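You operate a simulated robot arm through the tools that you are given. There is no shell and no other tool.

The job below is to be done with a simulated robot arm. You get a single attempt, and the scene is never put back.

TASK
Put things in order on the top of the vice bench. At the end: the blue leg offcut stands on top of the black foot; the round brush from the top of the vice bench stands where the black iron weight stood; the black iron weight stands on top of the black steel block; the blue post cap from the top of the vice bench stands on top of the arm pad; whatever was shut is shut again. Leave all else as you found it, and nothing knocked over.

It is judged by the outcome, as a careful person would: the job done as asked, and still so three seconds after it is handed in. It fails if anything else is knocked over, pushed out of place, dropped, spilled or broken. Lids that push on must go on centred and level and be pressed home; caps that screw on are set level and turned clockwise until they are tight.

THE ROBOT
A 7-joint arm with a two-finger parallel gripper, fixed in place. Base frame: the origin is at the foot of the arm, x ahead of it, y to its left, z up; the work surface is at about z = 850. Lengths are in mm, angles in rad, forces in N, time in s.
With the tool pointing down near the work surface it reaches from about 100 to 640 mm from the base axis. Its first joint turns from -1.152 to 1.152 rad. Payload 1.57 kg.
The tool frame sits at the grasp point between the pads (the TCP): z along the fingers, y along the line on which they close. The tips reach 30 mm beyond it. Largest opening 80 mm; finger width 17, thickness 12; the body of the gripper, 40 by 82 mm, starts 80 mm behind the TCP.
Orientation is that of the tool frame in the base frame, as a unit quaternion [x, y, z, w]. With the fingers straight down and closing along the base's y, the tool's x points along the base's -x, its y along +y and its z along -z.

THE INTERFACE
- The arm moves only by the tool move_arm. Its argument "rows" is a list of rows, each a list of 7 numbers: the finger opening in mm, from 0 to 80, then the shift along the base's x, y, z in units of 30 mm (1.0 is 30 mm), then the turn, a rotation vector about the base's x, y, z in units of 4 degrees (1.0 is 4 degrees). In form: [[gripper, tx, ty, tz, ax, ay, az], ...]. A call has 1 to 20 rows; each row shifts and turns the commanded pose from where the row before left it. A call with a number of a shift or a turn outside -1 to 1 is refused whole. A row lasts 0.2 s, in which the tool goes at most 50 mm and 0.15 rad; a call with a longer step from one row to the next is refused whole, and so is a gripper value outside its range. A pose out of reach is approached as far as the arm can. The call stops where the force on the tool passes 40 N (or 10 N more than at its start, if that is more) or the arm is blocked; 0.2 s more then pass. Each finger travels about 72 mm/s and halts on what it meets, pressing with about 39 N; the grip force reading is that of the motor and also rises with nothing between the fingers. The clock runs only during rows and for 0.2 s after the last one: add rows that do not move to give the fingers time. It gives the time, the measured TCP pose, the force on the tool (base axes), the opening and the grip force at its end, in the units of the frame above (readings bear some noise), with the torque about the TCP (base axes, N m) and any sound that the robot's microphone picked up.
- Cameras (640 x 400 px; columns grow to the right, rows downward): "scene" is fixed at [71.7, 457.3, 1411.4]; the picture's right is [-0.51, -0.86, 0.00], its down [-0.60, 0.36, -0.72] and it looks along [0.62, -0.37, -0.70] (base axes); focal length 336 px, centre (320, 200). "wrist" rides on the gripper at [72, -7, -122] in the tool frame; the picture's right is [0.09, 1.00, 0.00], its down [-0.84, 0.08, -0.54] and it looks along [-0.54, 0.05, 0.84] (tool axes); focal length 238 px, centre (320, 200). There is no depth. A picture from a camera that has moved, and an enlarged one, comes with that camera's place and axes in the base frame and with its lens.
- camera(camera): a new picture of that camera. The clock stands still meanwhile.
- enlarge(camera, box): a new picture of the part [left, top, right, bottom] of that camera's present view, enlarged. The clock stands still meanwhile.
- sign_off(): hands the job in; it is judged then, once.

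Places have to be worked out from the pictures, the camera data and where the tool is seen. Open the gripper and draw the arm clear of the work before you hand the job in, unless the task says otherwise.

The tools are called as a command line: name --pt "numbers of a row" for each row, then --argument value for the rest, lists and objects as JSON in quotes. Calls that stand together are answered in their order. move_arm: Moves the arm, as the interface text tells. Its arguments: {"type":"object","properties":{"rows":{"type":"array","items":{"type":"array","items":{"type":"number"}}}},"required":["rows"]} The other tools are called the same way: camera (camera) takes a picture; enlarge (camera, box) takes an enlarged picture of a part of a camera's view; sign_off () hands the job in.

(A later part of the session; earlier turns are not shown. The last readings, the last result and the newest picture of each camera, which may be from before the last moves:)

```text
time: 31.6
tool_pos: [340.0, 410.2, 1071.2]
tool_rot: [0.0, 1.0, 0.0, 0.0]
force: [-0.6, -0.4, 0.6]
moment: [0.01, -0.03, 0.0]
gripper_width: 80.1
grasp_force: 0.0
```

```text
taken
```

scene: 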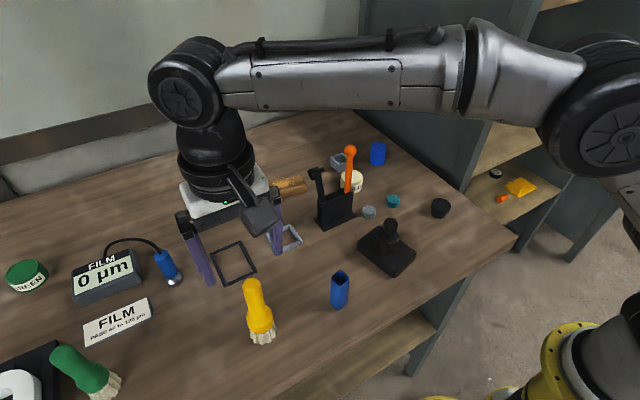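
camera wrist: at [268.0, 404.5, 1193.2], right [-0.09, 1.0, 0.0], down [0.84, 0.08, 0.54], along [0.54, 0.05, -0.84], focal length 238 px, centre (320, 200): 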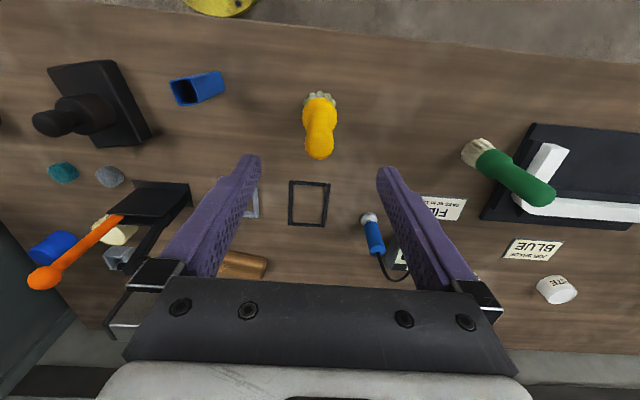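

The brush handle top sits almost exactly below the TCP. Enlarging to refine its centre and the handle/ferrule heights.

enlarge --camera "wrist" --box '[280, 80, 360, 170]'

enlarge --camera "scene" --box '[210, 265, 310, 355]'

```text
4.44 times, centred on (320, 125) of wrist
camera zoom: at [268.0, 404.5, 1193.2], right [-0.09, 1.0, 0.0], down [0.84, 0.08, 0.54], along [0.54, 0.05, -0.84], focal length 1059 px, centre (320, 533)
```

zoom: 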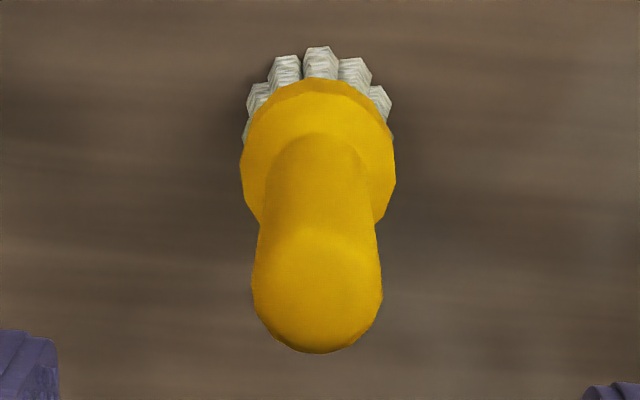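

```text
4.44 times, centred on (260, 310) of scene
camera zoom: at [71.7, 457.4, 1411.4], right [-0.51, -0.86, 0.0], down [-0.6, 0.36, -0.72], along [0.62, -0.37, -0.7], focal length 1493 px, centre (587, -289)
```

zoom: 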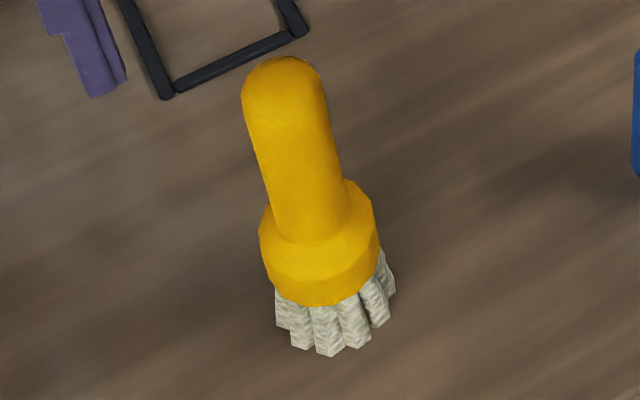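

Handle Ø≈24.5 mm centred at ≈(341, 410.5), cylindrical from z≈922 to 1000. I'll lower to TCP z≈960 and close on the handle.

move_arm --pt "80 0.03 0.01 -0.7 0 0 0" --pt "80 0 0 -0.9 0 0 0" --pt "80 0 0 -0.9 0 0 0" --pt "80 0 0 -0.8 0 0 0" --pt "80 0 0 -0.4 0 0 0" --pt "80 0 0 0 0 0 0"

camera --camera "wrist"

enlarge --camera "scene" --box '[200, 240, 320, 355]'

```text
time: 33.0
tool_pos: [340.8, 409.8, 960.9]
tool_rot: [0.0, 1.0, 0.0, 0.001]
force: [0.8, 0.5, -0.1]
moment: [-0.02, -0.01, 0.01]
gripper_width: 79.9
grasp_force: 0.0
```

```text
taken
camera wrist: at [269.0, 403.9, 1081.9], right [-0.09, 1.0, 0.0], down [0.84, 0.08, 0.54], along [0.54, 0.05, -0.84], focal length 238 px, centre (320, 200)
```

wrist: 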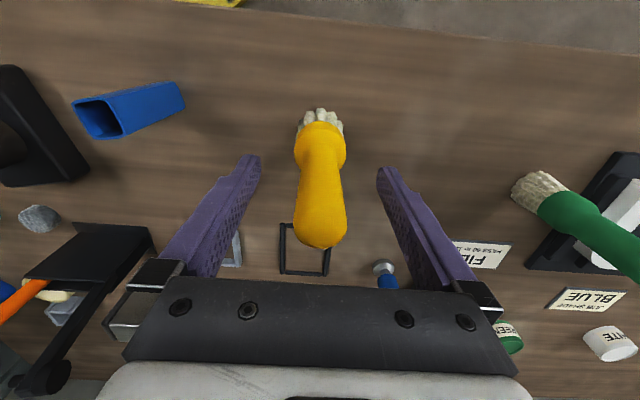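

```text
3.48 times, centred on (260, 298) of scene
camera zoom: at [71.7, 457.3, 1411.4], right [-0.51, -0.86, 0.0], down [-0.6, 0.36, -0.72], along [0.62, -0.37, -0.7], focal length 1168 px, centre (529, -139)
```

zoom: 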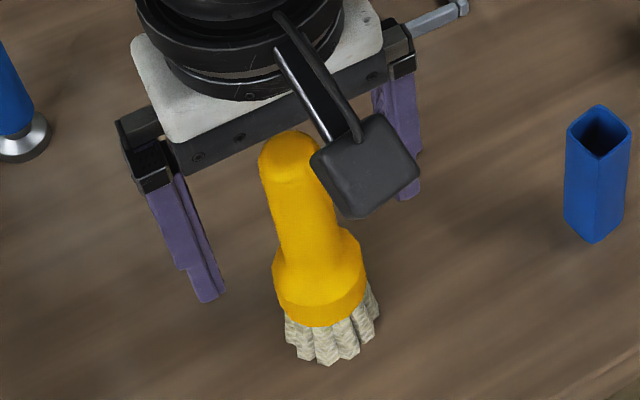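

The brush handle stands between the open fingers, centred. Closing on it.

move_arm --pt "0 0 0 0 0 0 0" --pt "0 0 0 0 0 0 0" --pt "0 0 0 0 0 0 0" --pt "0 0 0 0 0 0 0" --pt "0 0 0 0 0 0 0"

camera --camera "wrist"

```text
time: 34.2
tool_pos: [340.7, 409.8, 960.7]
tool_rot: [-0.001, 1.0, -0.001, 0.0]
force: [0.6, 0.1, 0.5]
moment: [0.03, -0.06, -0.01]
gripper_width: 24.9
grasp_force: 36.7
```

```text
taken
camera wrist: at [269.1, 404.0, 1082.2], right [-0.09, 1.0, 0.0], down [0.84, 0.08, 0.54], along [0.54, 0.05, -0.84], focal length 238 px, centre (320, 200)
```

wrist: 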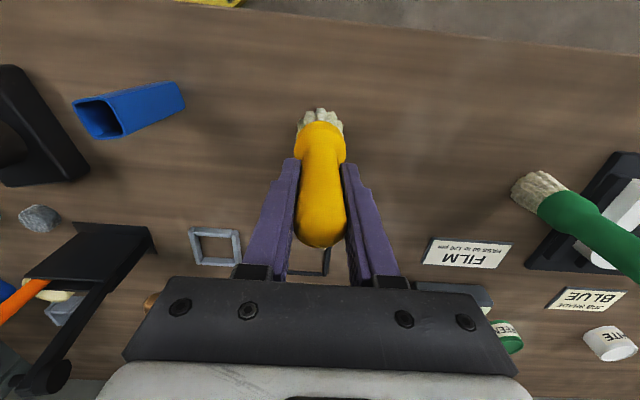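

Handle gripped at 24.9 mm. From here the grey frame is clearly visible; I'll enlarge it to measure its inside for the brush.

enlarge --camera "wrist" --box '[175, 215, 255, 280]'

enlarge --camera "scene" --box '[255, 215, 315, 260]'

enlarge --camera "wrist" --box '[285, 100, 355, 165]'

```text
6.15 times, centred on (215, 248) of wrist
camera zoom: at [269.1, 404.0, 1082.2], right [-0.09, 1.0, 0.0], down [0.84, 0.08, 0.54], along [0.54, 0.05, -0.84], focal length 1467 px, centre (966, -92)
```

zoom: 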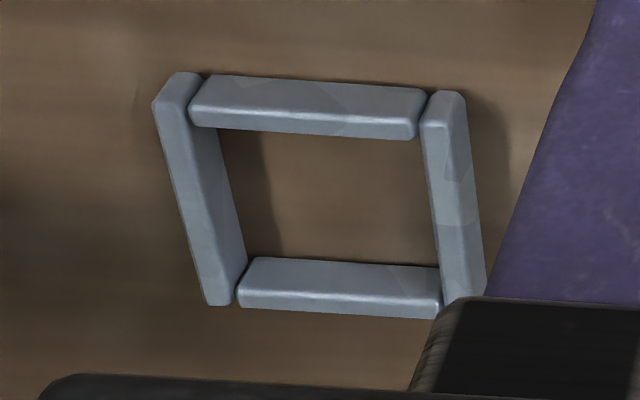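

```text
8.89 times, centred on (285, 238) of scene
camera zoom: at [71.7, 457.3, 1411.4], right [-0.51, -0.86, 0.0], down [-0.6, 0.36, -0.72], along [0.62, -0.37, -0.7], focal length 2986 px, centre (631, -133)
```

zoom: 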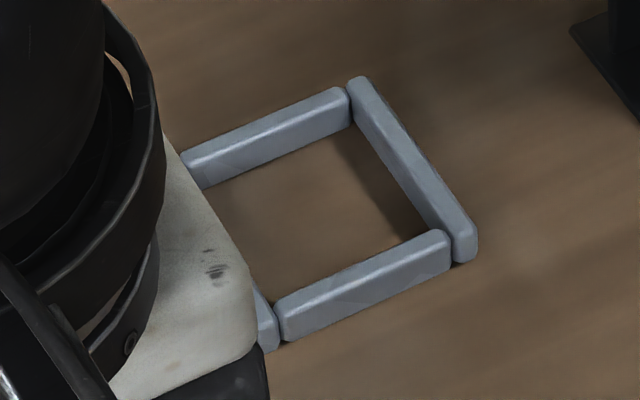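

```text
6.15 times, centred on (320, 132) of wrist
camera zoom: at [269.1, 404.0, 1082.2], right [-0.09, 1.0, 0.0], down [0.84, 0.08, 0.54], along [0.54, 0.05, -0.84], focal length 1467 px, centre (320, 615)
```

zoom: 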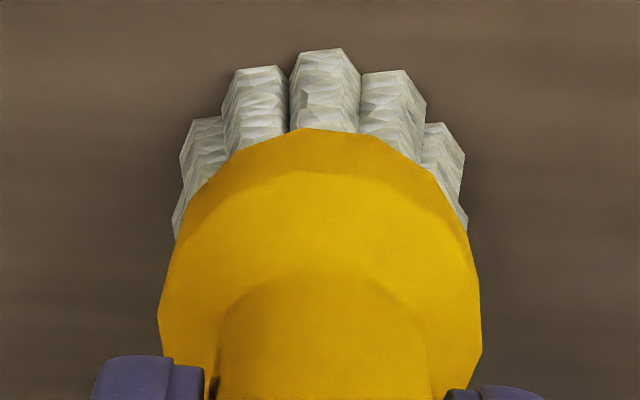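

The frame's inside is ≈46–47 mm (centre ≈(500.5, 290)) and the bristle envelope ≈44–45 mm, so it is a tight fit needing care. Lifting the brush straight up first to check the hold.

move_arm --pt "0 0 0 0.2 0 0 0" --pt "0 0 0 0.5 0 0 0" --pt "0 0 0 0.6 0 0 0" --pt "0 0 0 0 0 0 0"

enlarge --camera "scene" --box '[200, 230, 320, 345]'

```text
time: 35.2
tool_pos: [341.5, 408.0, 999.7]
tool_rot: [-0.001, 1.0, 0.0, 0.0]
force: [1.0, -0.8, -1.4]
moment: [-0.02, -0.01, 0.01]
gripper_width: 25.1
grasp_force: 36.7
```

```text
3.48 times, centred on (260, 288) of scene
camera zoom: at [71.7, 457.4, 1411.4], right [-0.51, -0.86, 0.0], down [-0.6, 0.36, -0.72], along [0.62, -0.37, -0.7], focal length 1168 px, centre (529, -104)
```

zoom: 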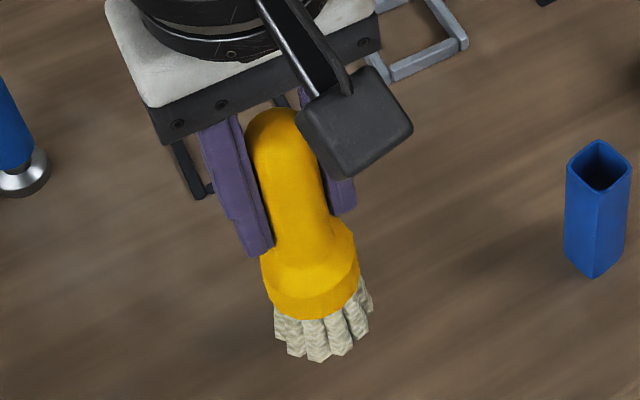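

The brush hangs upright and firm. Carrying it to above the grey frame.

move_arm --pt "0 0.5 -0.4 0 0 0 0" --pt "0 0.75 -0.57 0 0 0 0" --pt "0 0.75 -0.57 0 0 0 0" --pt "0 0.75 -0.57 0 0 0 0" --pt "0 0.75 -0.57 0 0 0 0" --pt "0 0.75 -0.57 0 0 0 0" --pt "0 0.75 -0.5 0 0 0 0" --pt "0 0.33 -0.25 0 0 0 0" --pt "0 0 0 0 0 0 0" --pt "0 0 0 0 0 0 0"

camera --camera "wrist"

enlarge --camera "scene" --box '[245, 170, 325, 260]'

```text
time: 37.4
tool_pos: [502.0, 289.2, 999.8]
tool_rot: [0.0, 1.0, 0.001, 0.0]
force: [0.4, -0.5, -1.7]
moment: [-0.02, 0.04, -0.02]
gripper_width: 24.9
grasp_force: 36.3
```

```text
taken
camera wrist: at [430.0, 283.7, 1121.6], right [-0.09, 1.0, 0.0], down [0.84, 0.08, 0.54], along [0.54, 0.05, -0.84], focal length 238 px, centre (320, 200)
```

wrist: 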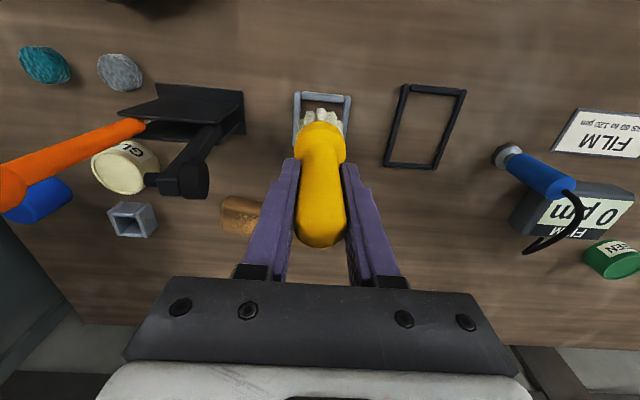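

```text
4.44 times, centred on (285, 215) of scene
camera zoom: at [71.7, 457.4, 1411.4], right [-0.51, -0.86, 0.0], down [-0.6, 0.36, -0.72], along [0.62, -0.37, -0.7], focal length 1493 px, centre (476, 133)
```

zoom: 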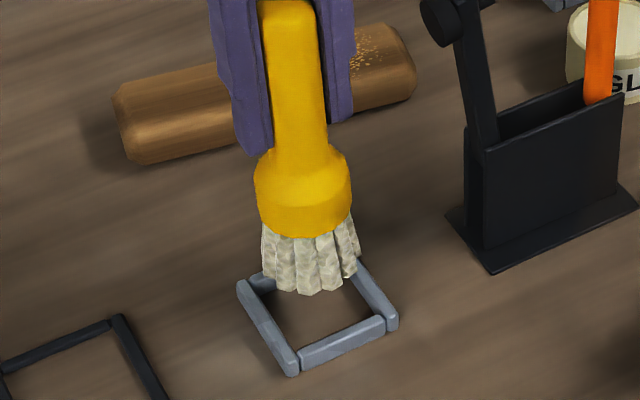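

Now lowering until the bristles are just above the frame walls, then checking alignment closely.

move_arm --pt "0 -0.03 0 -0.4 0 0 0" --pt "0 0 0 -0.3 0 0 0" --pt "0 0 0 0 0 0 0"

enlarge --camera "wrist" --box '[285, 90, 360, 165]'

enlarge --camera "scene" --box '[255, 205, 315, 260]'

```text
time: 38.2
tool_pos: [499.6, 289.6, 978.8]
tool_rot: [0.0, 1.0, -0.001, 0.0]
force: [0.5, -0.3, -1.2]
moment: [-0.02, 0.0, -0.02]
gripper_width: 25.2
grasp_force: 35.9
```

```text
5.33 times, centred on (322, 128) of wrist
camera zoom: at [428.2, 283.6, 1100.0], right [-0.09, 1.0, 0.0], down [0.84, 0.08, 0.54], along [0.54, 0.05, -0.84], focal length 1271 px, centre (307, 587)
```

zoom: 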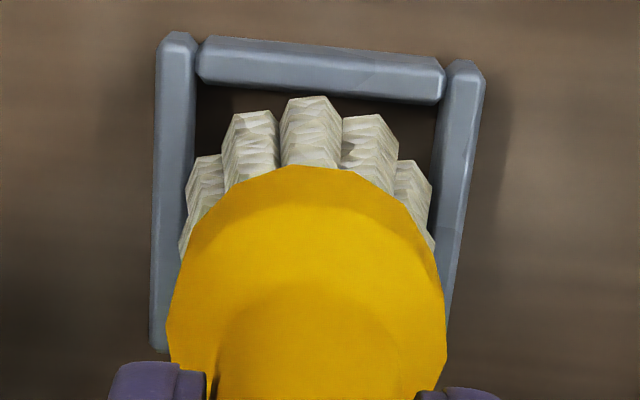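

```text
7.27 times, centred on (285, 232) of scene
camera zoom: at [71.7, 457.4, 1411.4], right [-0.51, -0.86, 0.0], down [-0.6, 0.36, -0.72], along [0.62, -0.37, -0.7], focal length 2443 px, centre (574, -36)
```

zoom: 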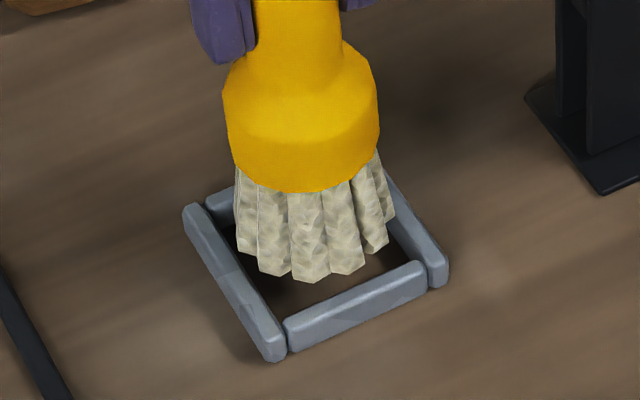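

Compared in the same pictures, the bristle ring is about 0.5 mm low in y and 2–3 mm low in x relative to the frame's inside. I'll shift +2.3 mm in x, +0.5 mm in y, drop 4 mm, and re-check.

move_arm --pt "0 0.077 0.017 0 0 0 0" --pt "0 0 0 -0.13 0 0 0" --pt "0 0 0 0 0 0 0" --pt "0 0 0 0 0 0 0"

enlarge --camera "wrist" --box '[290, 90, 355, 150]'

enlarge --camera "scene" --box '[262, 215, 308, 258]'

```text
time: 39.2
tool_pos: [502.7, 289.8, 974.6]
tool_rot: [0.0, 1.0, 0.0, 0.0]
force: [0.2, -0.2, -0.5]
moment: [0.0, 0.0, -0.03]
gripper_width: 24.8
grasp_force: 36.0
```

```text
6.67 times, centred on (322, 120) of wrist
camera zoom: at [430.5, 283.8, 1096.2], right [-0.09, 1.0, 0.0], down [0.84, 0.08, 0.54], along [0.54, 0.05, -0.84], focal length 1589 px, centre (303, 733)
```

zoom: 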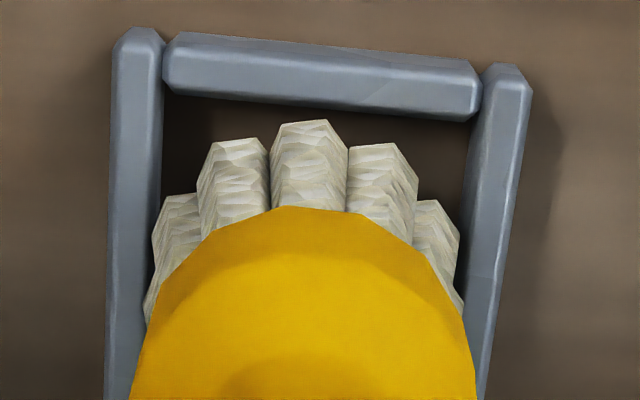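

```text
9.30 times, centred on (285, 236) of scene
camera zoom: at [71.7, 457.4, 1411.4], right [-0.51, -0.86, 0.0], down [-0.6, 0.36, -0.72], along [0.62, -0.37, -0.7], focal length 3125 px, centre (646, -140)
```

zoom: 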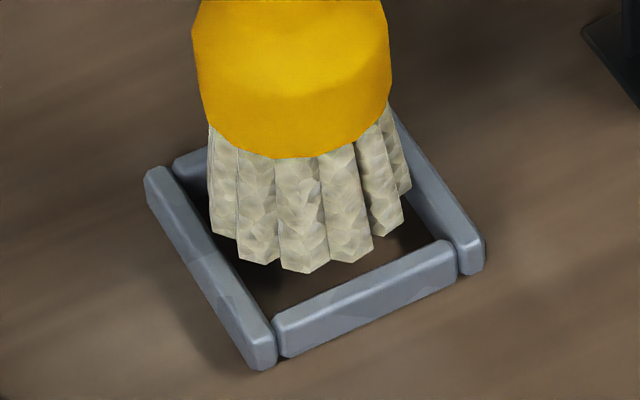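

The bristles now hover ≈3 mm over the walls, centred in x and about 0.5–1 mm low in y. Shifting +0.7 mm in y and lowering gently in ~1.5 mm steps, watching the forces.

move_arm --pt "0 0 0.023 0 0 0 0" --pt "0 0 0 -0.06 0 0 0" --pt "0 0 0 -0.06 0 0 0" --pt "0 0 0 -0.06 0 0 0" --pt "0 0 0 0 0 0 0"

enlarge --camera "wrist" --box '[290, 90, 355, 150]'

enlarge --camera "scene" --box '[262, 215, 308, 258]'

```text
time: 40.4
tool_pos: [502.4, 291.0, 971.5]
tool_rot: [0.0, 1.0, 0.001, 0.001]
force: [-8.0, -3.4, 17.3]
moment: [-0.31, 0.98, 0.05]
gripper_width: 25.1
grasp_force: 36.7
```

```text
6.67 times, centred on (322, 120) of wrist
camera zoom: at [430.4, 284.2, 1094.0], right [-0.09, 1.0, 0.0], down [0.84, 0.08, 0.54], along [0.54, 0.05, -0.84], focal length 1589 px, centre (303, 733)
```

zoom: 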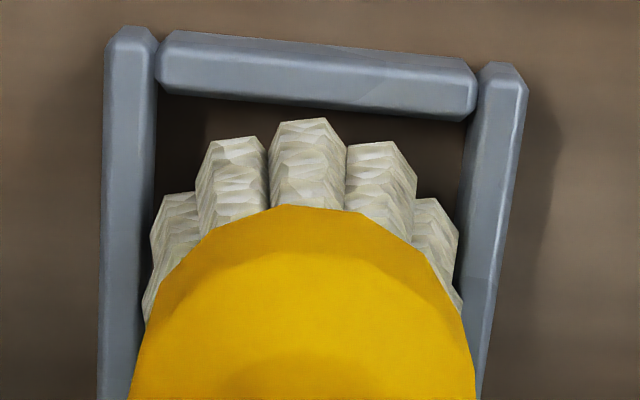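

```text
9.30 times, centred on (285, 236) of scene
camera zoom: at [71.2, 457.1, 1411.5], right [-0.51, -0.86, 0.0], down [-0.6, 0.36, -0.72], along [0.62, -0.37, -0.7], focal length 3125 px, centre (646, -140)
```

zoom: 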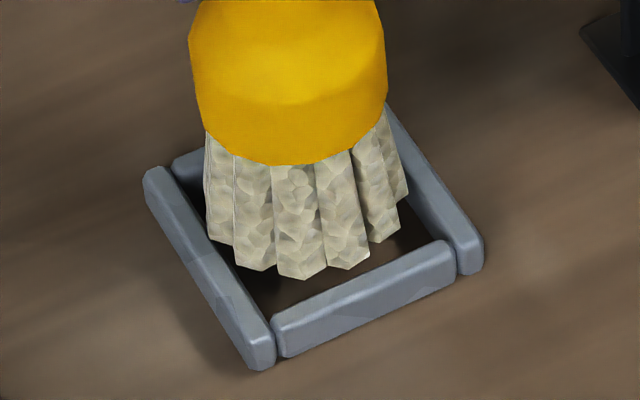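

Light contact at the wall tops (Fx −8, Fy −3 N): the pictures show a ~2.5 mm gap on the near side, so it touches the far wall. Raising 2 mm, shifting −1.2 mm in x and −0.2 mm in y, and trying again.

move_arm --pt "0 0 0 0.1 0 0 0" --pt "0 -0.04 -0.007 0 0 0 0" --pt "0 0 0 -0.05 0 0 0" --pt "0 0 0 -0.05 0 0 0" --pt "0 0 0 0 0 0 0"

```text
time: 41.6
tool_pos: [503.0, 289.5, 972.7]
tool_rot: [0.001, 1.0, 0.001, 0.004]
force: [2.3, -2.9, 25.2]
moment: [-0.35, 0.28, 0.04]
gripper_width: 25.3
grasp_force: 37.1
```

Contact again, now with the moment pointing at the near side. Looking closely before doing anything else.

enlarge --camera "wrist" --box '[290, 90, 355, 150]'

enlarge --camera "scene" --box '[262, 215, 308, 258]'

enlarge --camera "scene" --box '[235, 150, 335, 260]'

```text
6.67 times, centred on (322, 120) of wrist
camera zoom: at [429.7, 284.1, 1093.6], right [-0.09, 1.0, 0.0], down [0.83, 0.07, 0.55], along [0.55, 0.05, -0.84], focal length 1589 px, centre (303, 733)
```

zoom: 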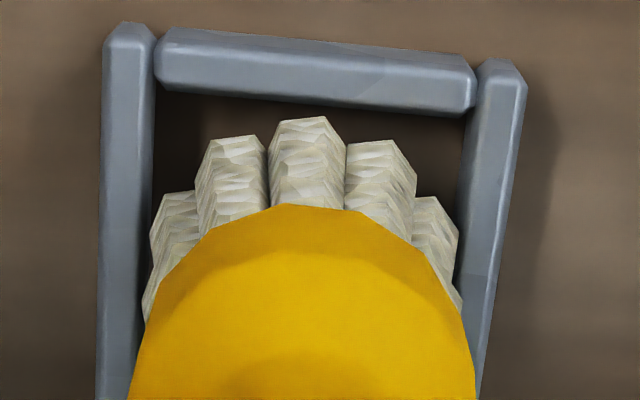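

```text
9.30 times, centred on (285, 236) of scene
camera zoom: at [71.3, 457.0, 1411.5], right [-0.51, -0.86, 0.0], down [-0.6, 0.36, -0.72], along [0.62, -0.37, -0.7], focal length 3125 px, centre (646, -140)
```

zoom: 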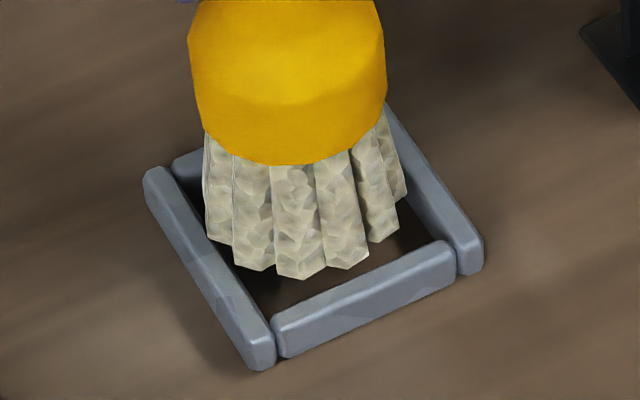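

```text
3.64 times, centred on (285, 205) of scene
camera zoom: at [71.3, 457.0, 1411.5], right [-0.51, -0.86, 0.0], down [-0.6, 0.36, -0.72], along [0.62, -0.37, -0.7], focal length 1222 px, centre (447, 182)
```

zoom: 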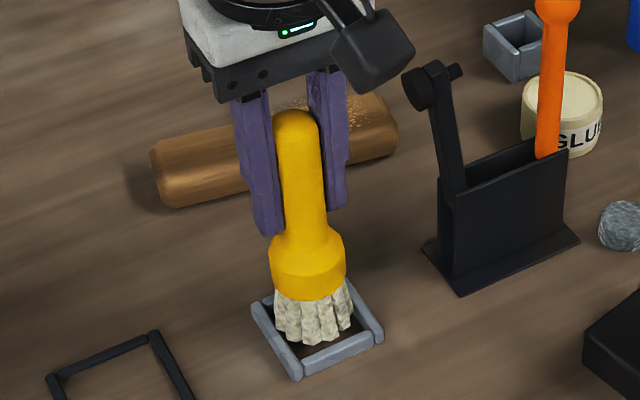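

The brush still rides on the wall tops; the frame hasn't moved. I'll raise it clear by ~6 mm to take undisturbed, higher-zoom measurements of ring versus frame.

move_arm --pt "0 0 0 0.1 0 0 0" --pt "0 0 0 0.12 0 0 0" --pt "0 0 0 0 0 0 0" --pt "0 0 0 0 0 0 0"

enlarge --camera "wrist" --box '[292, 92, 352, 132]'

enlarge --camera "scene" --box '[264, 220, 306, 256]'

enlarge --camera "scene" --box '[235, 150, 335, 260]'

```text
time: 42.6
tool_pos: [499.6, 290.2, 971.8]
tool_rot: [0.0, 1.0, -0.002, -0.003]
force: [-0.4, 0.1, -1.3]
moment: [-0.02, -0.02, -0.01]
gripper_width: 25.1
grasp_force: 36.5
```

```text
10.00 times, centred on (322, 112) of wrist
camera zoom: at [428.8, 284.7, 1095.0], right [-0.09, 1.0, 0.0], down [0.84, 0.08, 0.54], along [0.53, 0.05, -0.84], focal length 2384 px, centre (300, 1080)
```

zoom: 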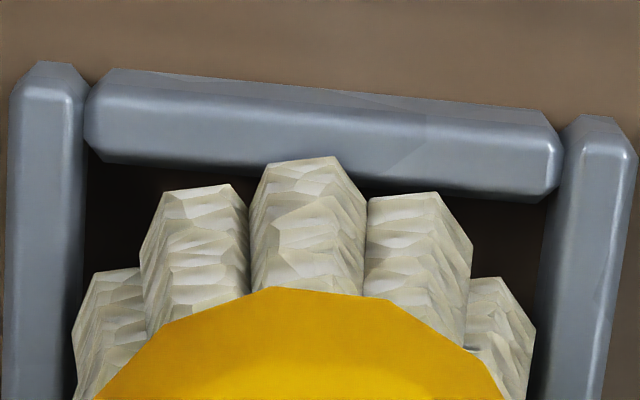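

```text
11.11 times, centred on (285, 238) of scene
camera zoom: at [71.7, 457.4, 1411.4], right [-0.51, -0.86, 0.0], down [-0.6, 0.36, -0.72], along [0.62, -0.37, -0.7], focal length 3732 px, centre (709, -222)
```

zoom: 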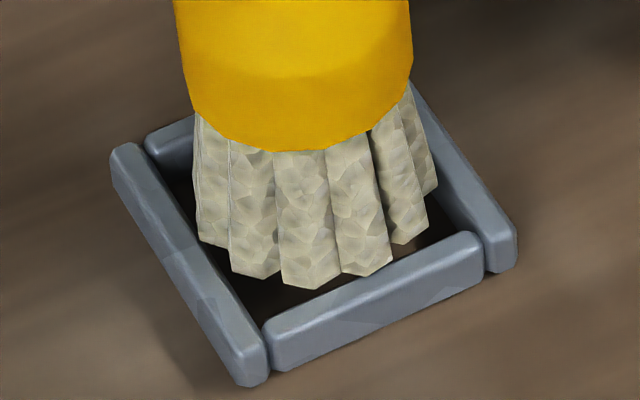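

```text
3.64 times, centred on (285, 205) of scene
camera zoom: at [71.7, 457.4, 1411.4], right [-0.51, -0.86, 0.0], down [-0.6, 0.36, -0.72], along [0.62, -0.37, -0.7], focal length 1222 px, centre (447, 182)
```

zoom: 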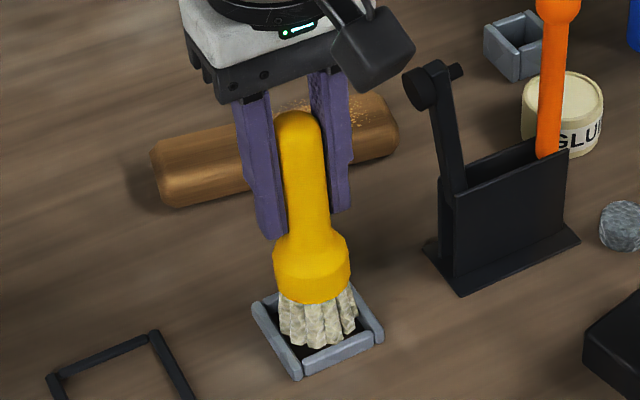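

The tool swung about 3 mm in x when contact was released, so the earlier contact had deflected it. I'll hold still for a moment to get a settled reading.

move_arm --pt "0 0 0 0 0 0 0" --pt "0 0 0 0 0 0 0"

enlarge --camera "wrist" --box '[292, 92, 352, 132]'

enlarge --camera "scene" --box '[264, 220, 306, 256]'

```text
time: 43.2
tool_pos: [501.3, 290.4, 975.3]
tool_rot: [0.001, 1.0, 0.0, -0.001]
force: [-0.7, 0.7, -1.8]
moment: [0.0, 0.0, 0.0]
gripper_width: 25.1
grasp_force: 36.6
```

```text
10.00 times, centred on (322, 112) of wrist
camera zoom: at [429.2, 284.7, 1097.1], right [-0.09, 1.0, 0.0], down [0.84, 0.08, 0.54], along [0.54, 0.05, -0.84], focal length 2384 px, centre (300, 1080)
```

zoom: 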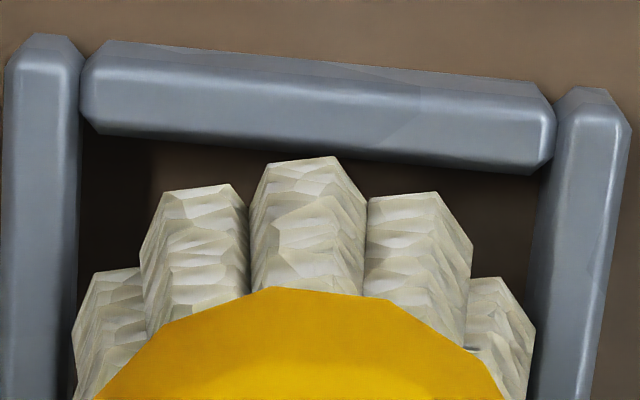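

```text
11.11 times, centred on (285, 238) of scene
camera zoom: at [71.7, 457.4, 1411.4], right [-0.51, -0.86, 0.0], down [-0.6, 0.36, -0.72], along [0.62, -0.37, -0.7], focal length 3732 px, centre (709, -222)
```

zoom: 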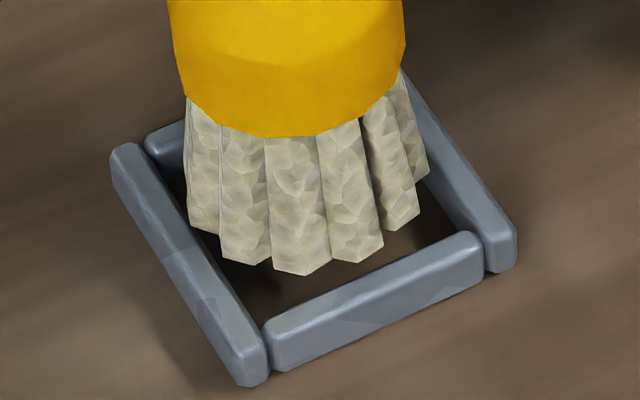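

Settled now at (501.3, 290.4, 975.3). The ring has ten tufts with one pointing straight at the near wall (widest there) while the moments of the last contact point to that side too. I'll yaw the brush 9° so no tuft faces a wall squarely, shift +0.9 mm in x, settle and re-measure.

move_arm --pt "0 0.015 0 0 0 0 0.75" --pt "0 0.015 0 0 0 0 0.75" --pt "0 0 0 0 0 0 0.75" --pt "0 0 0 0 0 0 0" --pt "0 0 0 0 0 0 0" --pt "0 0 0 0 0 0 0"

enlarge --camera "wrist" --box '[287, 92, 357, 137]'

enlarge --camera "scene" --box '[264, 220, 306, 256]'

```text
time: 44.6
tool_pos: [502.6, 289.9, 975.5]
tool_rot: [-0.078, 0.997, -0.001, 0.001]
force: [0.4, -0.6, -0.4]
moment: [-0.04, 0.02, 0.01]
gripper_width: 24.9
grasp_force: 36.5
```

```text
8.89 times, centred on (322, 114) of wrist
camera zoom: at [432.1, 273.6, 1097.9], right [-0.25, 0.97, 0.0], down [0.81, 0.21, 0.54], along [0.53, 0.13, -0.84], focal length 2119 px, centre (302, 960)
```

zoom: 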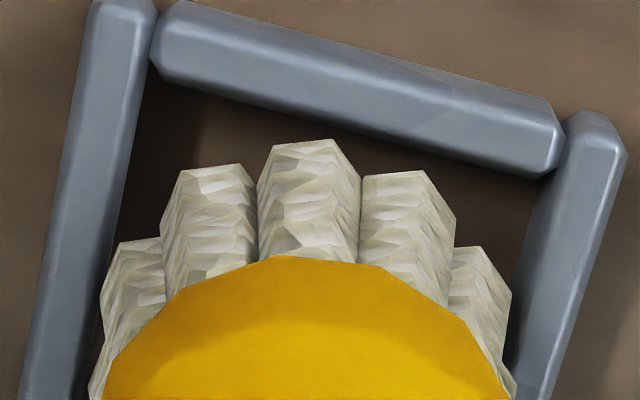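

```text
11.11 times, centred on (285, 238) of scene
camera zoom: at [71.7, 457.4, 1411.4], right [-0.51, -0.86, 0.0], down [-0.6, 0.36, -0.72], along [0.62, -0.37, -0.7], focal length 3732 px, centre (709, -222)
```

zoom: 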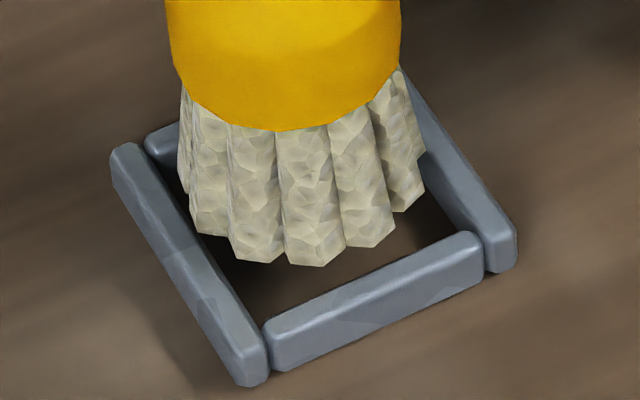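

Brush ring centre ≈(502.6, 289.5), frame inside centre ≈(502.1, 290). I'll nudge −0.3 mm in x and +0.4 mm in y, then descend very gently.

move_arm --pt "0 -0.01 0.013 0 0 0 0" --pt "0 0 0 -0.04 0 0 0" --pt "0 0 0 -0.04 0 0 0" --pt "0 0 0 -0.04 0 0 0" --pt "0 0 0 -0.04 0 0 0" --pt "0 0 0 0 0 0 0" --pt "0 0 0 0 0 0 0"

```text
time: 46.2
tool_pos: [503.2, 291.7, 971.9]
tool_rot: [-0.079, 0.997, 0.0, 0.001]
force: [-1.0, -1.9, 5.1]
moment: [-0.15, 0.02, -0.03]
gripper_width: 25.1
grasp_force: 36.9
```

Contact at only ~6 N; the moments place it on the far-left side of the ring, so the brush is slightly too far in +x and +y. Raising 2 mm, shifting −0.6/−0.7 mm, settling, and lowering again.

move_arm --pt "0 0 0 0.07 0 0 0" --pt "0 -0.02 -0.023 0 0 0 0" --pt "0 0 0 0 0 0 0" --pt "0 0 0 -0.04 0 0 0" --pt "0 0 0 -0.04 0 0 0" --pt "0 0 0 -0.03 0 0 0" --pt "0 0 0 0 0 0 0" --pt "0 0 0 0 0 0 0"

```text
time: 48.0
tool_pos: [501.4, 290.7, 972.4]
tool_rot: [-0.078, 0.997, 0.001, 0.003]
force: [-4.5, 0.1, 14.8]
moment: [-0.17, 0.34, -0.03]
gripper_width: 25.3
grasp_force: 36.9
```

Now the contact resultant is at the far-right, so y was overshot and x is still a little high (vertical load also tilts the arm slightly toward +x). I'll raise, shift −0.4 mm in x, +0.35 mm in y, and approach in finer steps to keep the load small.

move_arm --pt "0 0 0 0.08 0 0 0" --pt "0 -0.013 0.012 0 0 0 0" --pt "0 0 0 0 0 0 0" --pt "0 0 0 -0.03 0 0 0" --pt "0 0 0 -0.02 0 0 0" --pt "0 0 0 -0.02 0 0 0" --pt "0 0 0 0 0 0 0" --pt "0 0 0 0 0 0 0"

```text
time: 49.8
tool_pos: [499.9, 289.7, 971.3]
tool_rot: [-0.078, 0.997, 0.0, 0.002]
force: [-2.0, 1.2, 20.0]
moment: [-0.09, 0.09, -0.01]
gripper_width: 25.1
grasp_force: 36.4
```

Contact again with the resultant near the ring's middle-right. Looking closely at the fit in this state.

enlarge --camera "wrist" --box '[287, 92, 357, 137]'

enlarge --camera "scene" --box '[264, 220, 306, 256]'

```text
8.89 times, centred on (322, 114) of wrist
camera zoom: at [430.6, 273.2, 1093.7], right [-0.25, 0.97, 0.0], down [0.81, 0.21, 0.54], along [0.53, 0.13, -0.84], focal length 2119 px, centre (302, 960)
```

zoom: 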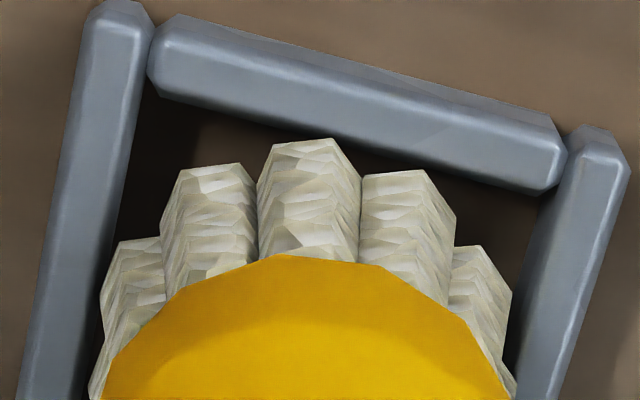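

```text
11.11 times, centred on (285, 238) of scene
camera zoom: at [71.3, 457.2, 1411.4], right [-0.51, -0.86, 0.0], down [-0.6, 0.36, -0.72], along [0.62, -0.37, -0.7], focal length 3732 px, centre (709, -222)
```

zoom: 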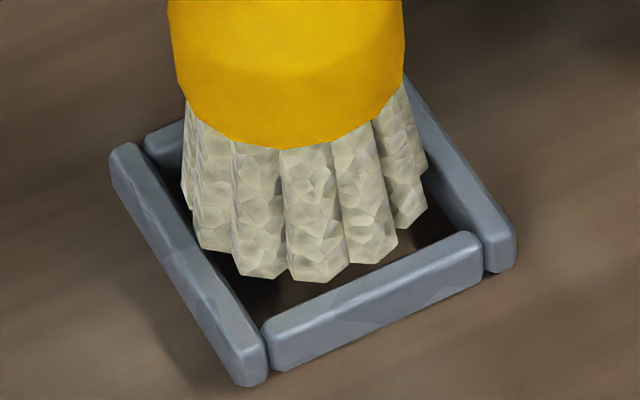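

The envelope (≈46 mm) and the opening (≈46.6–47 mm) are nearly equal, so I'll search with a light load: back off 1 mm, then nudge toward −x/+y where the moments say the centre lies, and watch for the vertical force to vanish.

move_arm --pt "0 0 0 0.07 0 0 0" --pt "0 -0.017 0.007 0 0 0 0" --pt "0 0 0 0 0 0 0" --pt "0 0 0 -0.02 0 0 0" --pt "0 0 0 -0.02 0 0 0" --pt "0 0 0 0 0 0 0" --pt "0 0 0 0 0 0 0"

```text
time: 51.4
tool_pos: [500.0, 289.6, 972.0]
tool_rot: [-0.078, 0.997, 0.001, 0.001]
force: [3.6, -0.1, 12.0]
moment: [-0.03, -0.24, 0.01]
gripper_width: 25.3
grasp_force: 36.9
```

Now the contact is slightly to the near side (rx≈−12 mm, ry≈0): y is centred and x lies between the last two tries. Nudging +0.25 mm in x.

move_arm --pt "0 0 0 0.05 0 0 0" --pt "0 0.009 0.002 0 0 0 0" --pt "0 0 0 0 0 0 0" --pt "0 0 0 -0.02 0 0 0" --pt "0 0 0 -0.03 0 0 0" --pt "0 0 0 0 0 0 0" --pt "0 0 0 0 0 0 0"

```text
time: 53.0
tool_pos: [500.3, 290.4, 972.3]
tool_rot: [-0.078, 0.997, 0.0, -0.001]
force: [-3.8, -2.3, 10.5]
moment: [-0.12, 0.33, -0.01]
gripper_width: 25.1
grasp_force: 36.4
```

The centroid now lies mid-ring; the true centre should be between the last two tries (≈ −0.12 mm in x, −0.05 mm in y from here). One more fine attempt with a slightly deeper lowering.

move_arm --pt "0 0 0 0.06 0 0 0" --pt "0 -0.004 -0.002 0 0 0 0" --pt "0 0 0 0 0 0 0" --pt "0 0 0 0 0 0 0" --pt "0 0 0 -0.03 0 0 0" --pt "0 0 0 -0.03 0 0 0" --pt "0 0 0 0 0 0 0" --pt "0 0 0 0 0 0 0"

```text
time: 54.8
tool_pos: [501.0, 290.4, 971.1]
tool_rot: [-0.078, 0.997, 0.001, 0.001]
force: [-0.1, -0.2, 3.8]
moment: [-0.03, 0.13, 0.01]
gripper_width: 25.3
grasp_force: 36.6
```

Less load now, touching only at the near side. Nudging +0.1 mm in x and lowering a bit further.

move_arm --pt "0 0 0 0.04 0 0 0" --pt "0 0.004 0 0 0 0 0" --pt "0 0 0 0 0 0 0" --pt "0 0 0 -0.03 0 0 0" --pt "0 0 0 -0.03 0 0 0" --pt "0 0 0 0 0 0 0" --pt "0 0 0 0 0 0 0"

```text
time: 56.4
tool_pos: [501.1, 290.1, 970.9]
tool_rot: [-0.079, 0.997, 0.001, 0.001]
force: [-1.2, -2.3, 6.9]
moment: [-0.22, 0.32, 0.03]
gripper_width: 25.0
grasp_force: 36.9
```

Still the near side. Nudging +0.2 mm in x.

move_arm --pt "0 0 0 0.05 0 0 0" --pt "0 0.007 -0.001 0 0 0 0" --pt "0 0 0 0 0 0 0" --pt "0 0 0 -0.03 0 0 0" --pt "0 0 0 -0.03 0 0 0" --pt "0 0 0 0 0 0 0" --pt "0 0 0 0 0 0 0"

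```text
time: 58.0
tool_pos: [500.3, 290.3, 971.3]
tool_rot: [-0.077, 0.997, 0.0, 0.002]
force: [1.2, -1.7, 9.3]
moment: [-0.19, 0.06, 0.0]
gripper_width: 25.1
grasp_force: 37.0
```

Still near side. Another +0.35 mm in x.

move_arm --pt "0 0 0 0.06 0 0 0" --pt "0 0.012 0 0 0 0 0" --pt "0 0 0 0 0 0 0" --pt "0 0 0 -0.03 0 0 0" --pt "0 0 0 -0.03 0 0 0" --pt "0 0 0 0 0 0 0" --pt "0 0 0 0 0 0 0"

```text
time: 59.6
tool_pos: [500.1, 291.3, 971.6]
tool_rot: [-0.079, 0.997, 0.001, 0.0]
force: [-6.5, -1.5, 13.0]
moment: [-0.14, 0.56, -0.04]
gripper_width: 25.0
grasp_force: 36.8
```

Flips to the far side, so the centre is in between. Rather than single tries, I'll dither in a small 0.4 mm circle under a light, slowly growing load to let the ring drop in.

move_arm --pt "0 0 0 0.04 0 0 0" --pt "0 0.0073 0 -0.006 0 0 0" --pt "0 -0.004 0.0093 -0.003 0 0 0" --pt "0 -0.0093 0.004 -0.003 0 0 0" --pt "0 -0.0093 -0.004 -0.003 0 0 0" --pt "0 -0.004 -0.0093 -0.003 0 0 0" --pt "0 0.004 -0.0093 -0.003 0 0 0" --pt "0 0.0093 -0.004 -0.003 0 0 0" --pt "0 0.0093 0.004 -0.003 0 0 0" --pt "0 0.004 0.0093 -0.003 0 0 0" --pt "0 -0.004 0.0093 -0.003 0 0 0" --pt "0 -0.0093 0.004 -0.003 0 0 0" --pt "0 -0.0093 -0.004 -0.003 0 0 0" --pt "0 -0.004 -0.0093 -0.003 0 0 0" --pt "0 0.004 -0.0093 -0.003 0 0 0" --pt "0 0.0093 -0.004 -0.003 0 0 0" --pt "0 0.0093 0.004 -0.003 0 0 0" --pt "0 -0.006 0.005 0 0 0 0" --pt "0 0 0 0 0 0 0" --pt "0 0 0 0 0 0 0"

enlarge --camera "wrist" --box '[287, 92, 357, 137]'

enlarge --camera "scene" --box '[264, 220, 306, 256]'

```text
time: 63.8
tool_pos: [500.8, 290.7, 970.5]
tool_rot: [-0.08, 0.997, 0.001, 0.0]
force: [-0.3, 2.7, 19.3]
moment: [0.01, 0.04, 0.01]
gripper_width: 25.1
grasp_force: 36.3
```

```text
8.89 times, centred on (322, 114) of wrist
camera zoom: at [430.8, 273.6, 1093.3], right [-0.25, 0.97, 0.0], down [0.81, 0.21, 0.54], along [0.53, 0.13, -0.84], focal length 2119 px, centre (302, 960)
```

zoom: 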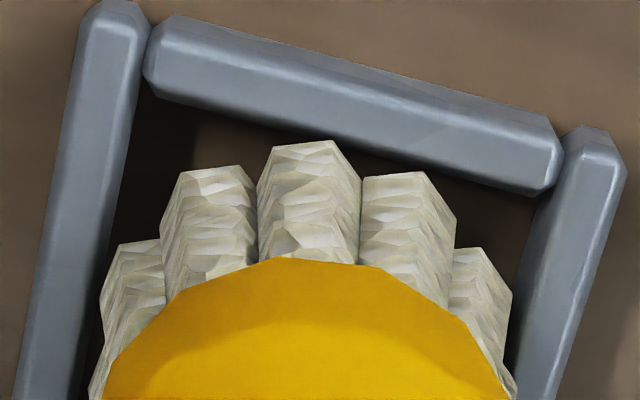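

```text
11.11 times, centred on (285, 238) of scene
camera zoom: at [71.3, 457.2, 1411.4], right [-0.51, -0.86, 0.0], down [-0.6, 0.36, -0.72], along [0.62, -0.37, -0.7], focal length 3732 px, centre (709, -222)
```

zoom: 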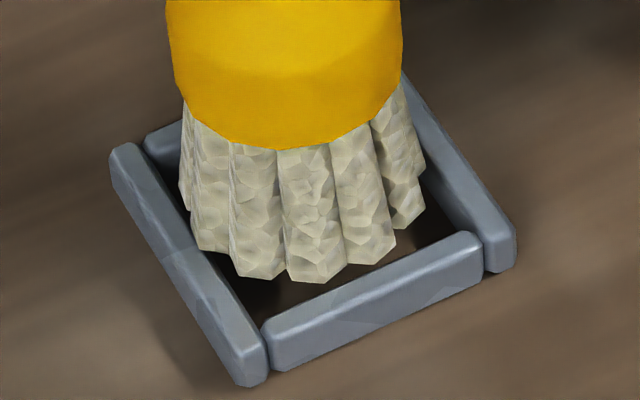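

The ring didn't drop in; the frame has not moved in the scene view. I'll lift 3 mm clear, let the arm settle, and re-measure the unloaded alignment from both cameras.

move_arm --pt "0 0 0 0.06 0 0 0" --pt "0 0 0 0.05 0 0 0" --pt "0 0 0 0 0 0 0" --pt "0 0 0 0 0 0 0" --pt "0 0 0 0 0 0 0" --pt "0 0 0 0 0 0 0"

enlarge --camera "wrist" --box '[287, 90, 357, 140]'

enlarge --camera "scene" --box '[264, 220, 306, 256]'

enlarge --camera "scene" --box '[235, 150, 335, 260]'

```text
time: 65.2
tool_pos: [499.8, 289.6, 973.0]
tool_rot: [-0.079, 0.997, 0.0, 0.0]
force: [-0.9, 0.9, -0.7]
moment: [-0.01, 0.0, 0.02]
gripper_width: 25.2
grasp_force: 36.4
```

```text
8.00 times, centred on (322, 115) of wrist
camera zoom: at [430.5, 273.2, 1095.1], right [-0.25, 0.97, 0.0], down [0.82, 0.21, 0.54], along [0.52, 0.13, -0.84], focal length 1907 px, centre (304, 880)
```

zoom: 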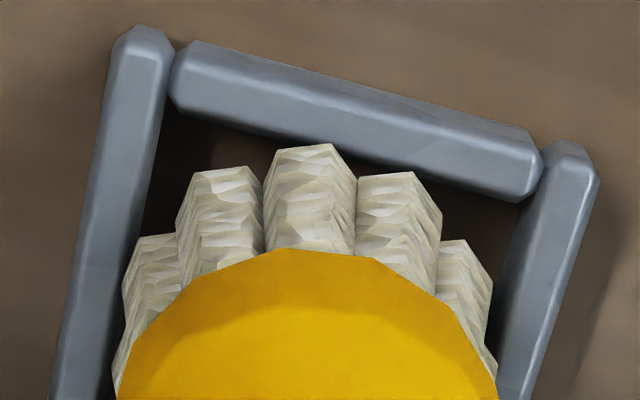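

```text
11.11 times, centred on (285, 238) of scene
camera zoom: at [71.7, 457.4, 1411.4], right [-0.51, -0.86, 0.0], down [-0.6, 0.36, -0.72], along [0.62, -0.37, -0.7], focal length 3732 px, centre (709, -222)
```

zoom: 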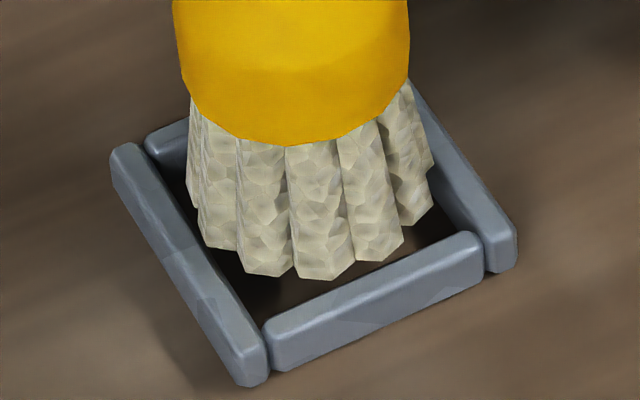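

```text
3.64 times, centred on (285, 205) of scene
camera zoom: at [71.7, 457.4, 1411.4], right [-0.51, -0.86, 0.0], down [-0.6, 0.36, -0.72], along [0.62, -0.37, -0.7], focal length 1222 px, centre (447, 182)
```

zoom: 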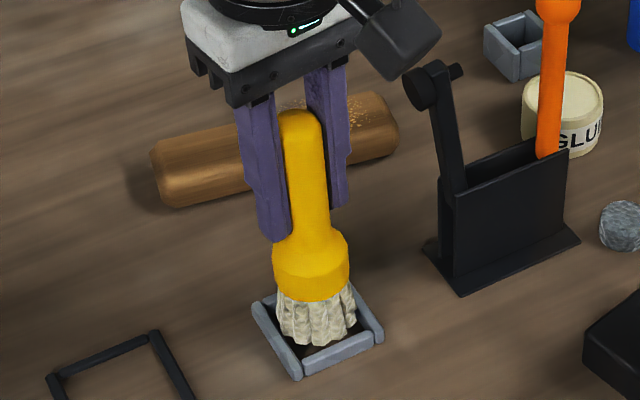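

In the unloaded state the ring is ≈0.6–0.8 mm low in x; under load the arm yields toward +x by ~0.1 mm/N, which explains the flip-flopping. I'll shift +0.6 mm in x, +0.2 mm in y and go down slowly with minimal load.

move_arm --pt "0 0.02 0.006 0 0 0 0" --pt "0 0 0 0 0 0 0" --pt "0 0 0 -0.02 0 0 0" --pt "0 0 0 -0.02 0 0 0" --pt "0 0 0 -0.02 0 0 0" --pt "0 0 0 0 0 0 0" --pt "0 0 0 0 0 0 0" --pt "0 0 0 0 0 0 0"

```text
time: 67.0
tool_pos: [501.8, 291.2, 972.4]
tool_rot: [-0.078, 0.997, 0.0, 0.0]
force: [0.6, 0.3, -0.6]
moment: [-0.01, 0.02, -0.01]
gripper_width: 25.3
grasp_force: 36.5
```

Essentially no contact yet. Lowering another ~1.2 mm.

move_arm --pt "0 0 0 -0.02 0 0 0" --pt "0 0 0 0 0 0 0" --pt "0 0 0 -0.02 0 0 0" --pt "0 0 0 0 0 0 0" --pt "0 0 0 0 0 0 0"

```text
time: 68.2
tool_pos: [501.2, 291.3, 971.3]
tool_rot: [-0.079, 0.997, 0.0, 0.001]
force: [-3.3, -0.1, 6.8]
moment: [-0.12, 0.3, -0.05]
gripper_width: 24.9
grasp_force: 36.1
```

Light contact again (≈8 N) at far-right. I'll hold a full second for a truly static reading and look from both cameras.

move_arm --pt "0 0 0 0 0 0 0" --pt "0 0 0 0 0 0 0" --pt "0 0 0 0 0 0 0" --pt "0 0 0 0 0 0 0" --pt "0 0 0 0 0 0 0"

enlarge --camera "wrist" --box '[287, 90, 357, 140]'

enlarge --camera "scene" --box '[264, 220, 306, 256]'

```text
time: 69.4
tool_pos: [501.3, 291.0, 971.8]
tool_rot: [-0.079, 0.997, 0.0, 0.001]
force: [-4.1, 0.4, 12.6]
moment: [-0.09, 0.2, 0.02]
gripper_width: 25.0
grasp_force: 36.6
```

```text
8.00 times, centred on (322, 115) of wrist
camera zoom: at [431.6, 273.5, 1093.3], right [-0.25, 0.97, 0.0], down [0.81, 0.21, 0.54], along [0.53, 0.13, -0.84], focal length 1907 px, centre (304, 880)
```

zoom: 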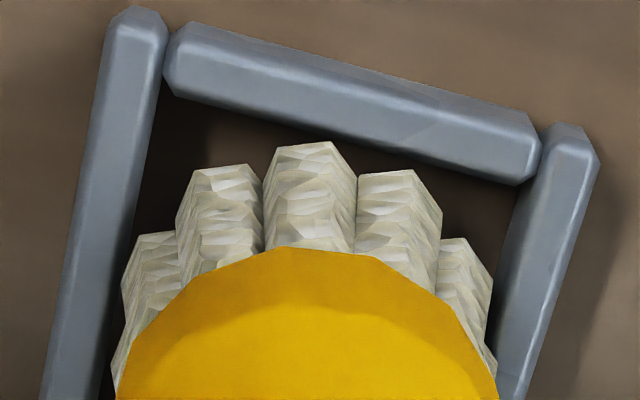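

```text
11.11 times, centred on (285, 238) of scene
camera zoom: at [71.4, 457.3, 1411.4], right [-0.51, -0.86, 0.0], down [-0.6, 0.36, -0.72], along [0.62, -0.37, -0.7], focal length 3732 px, centre (709, -222)
```

zoom: 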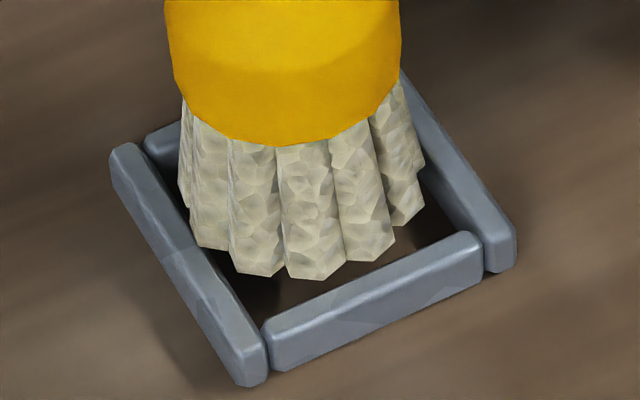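

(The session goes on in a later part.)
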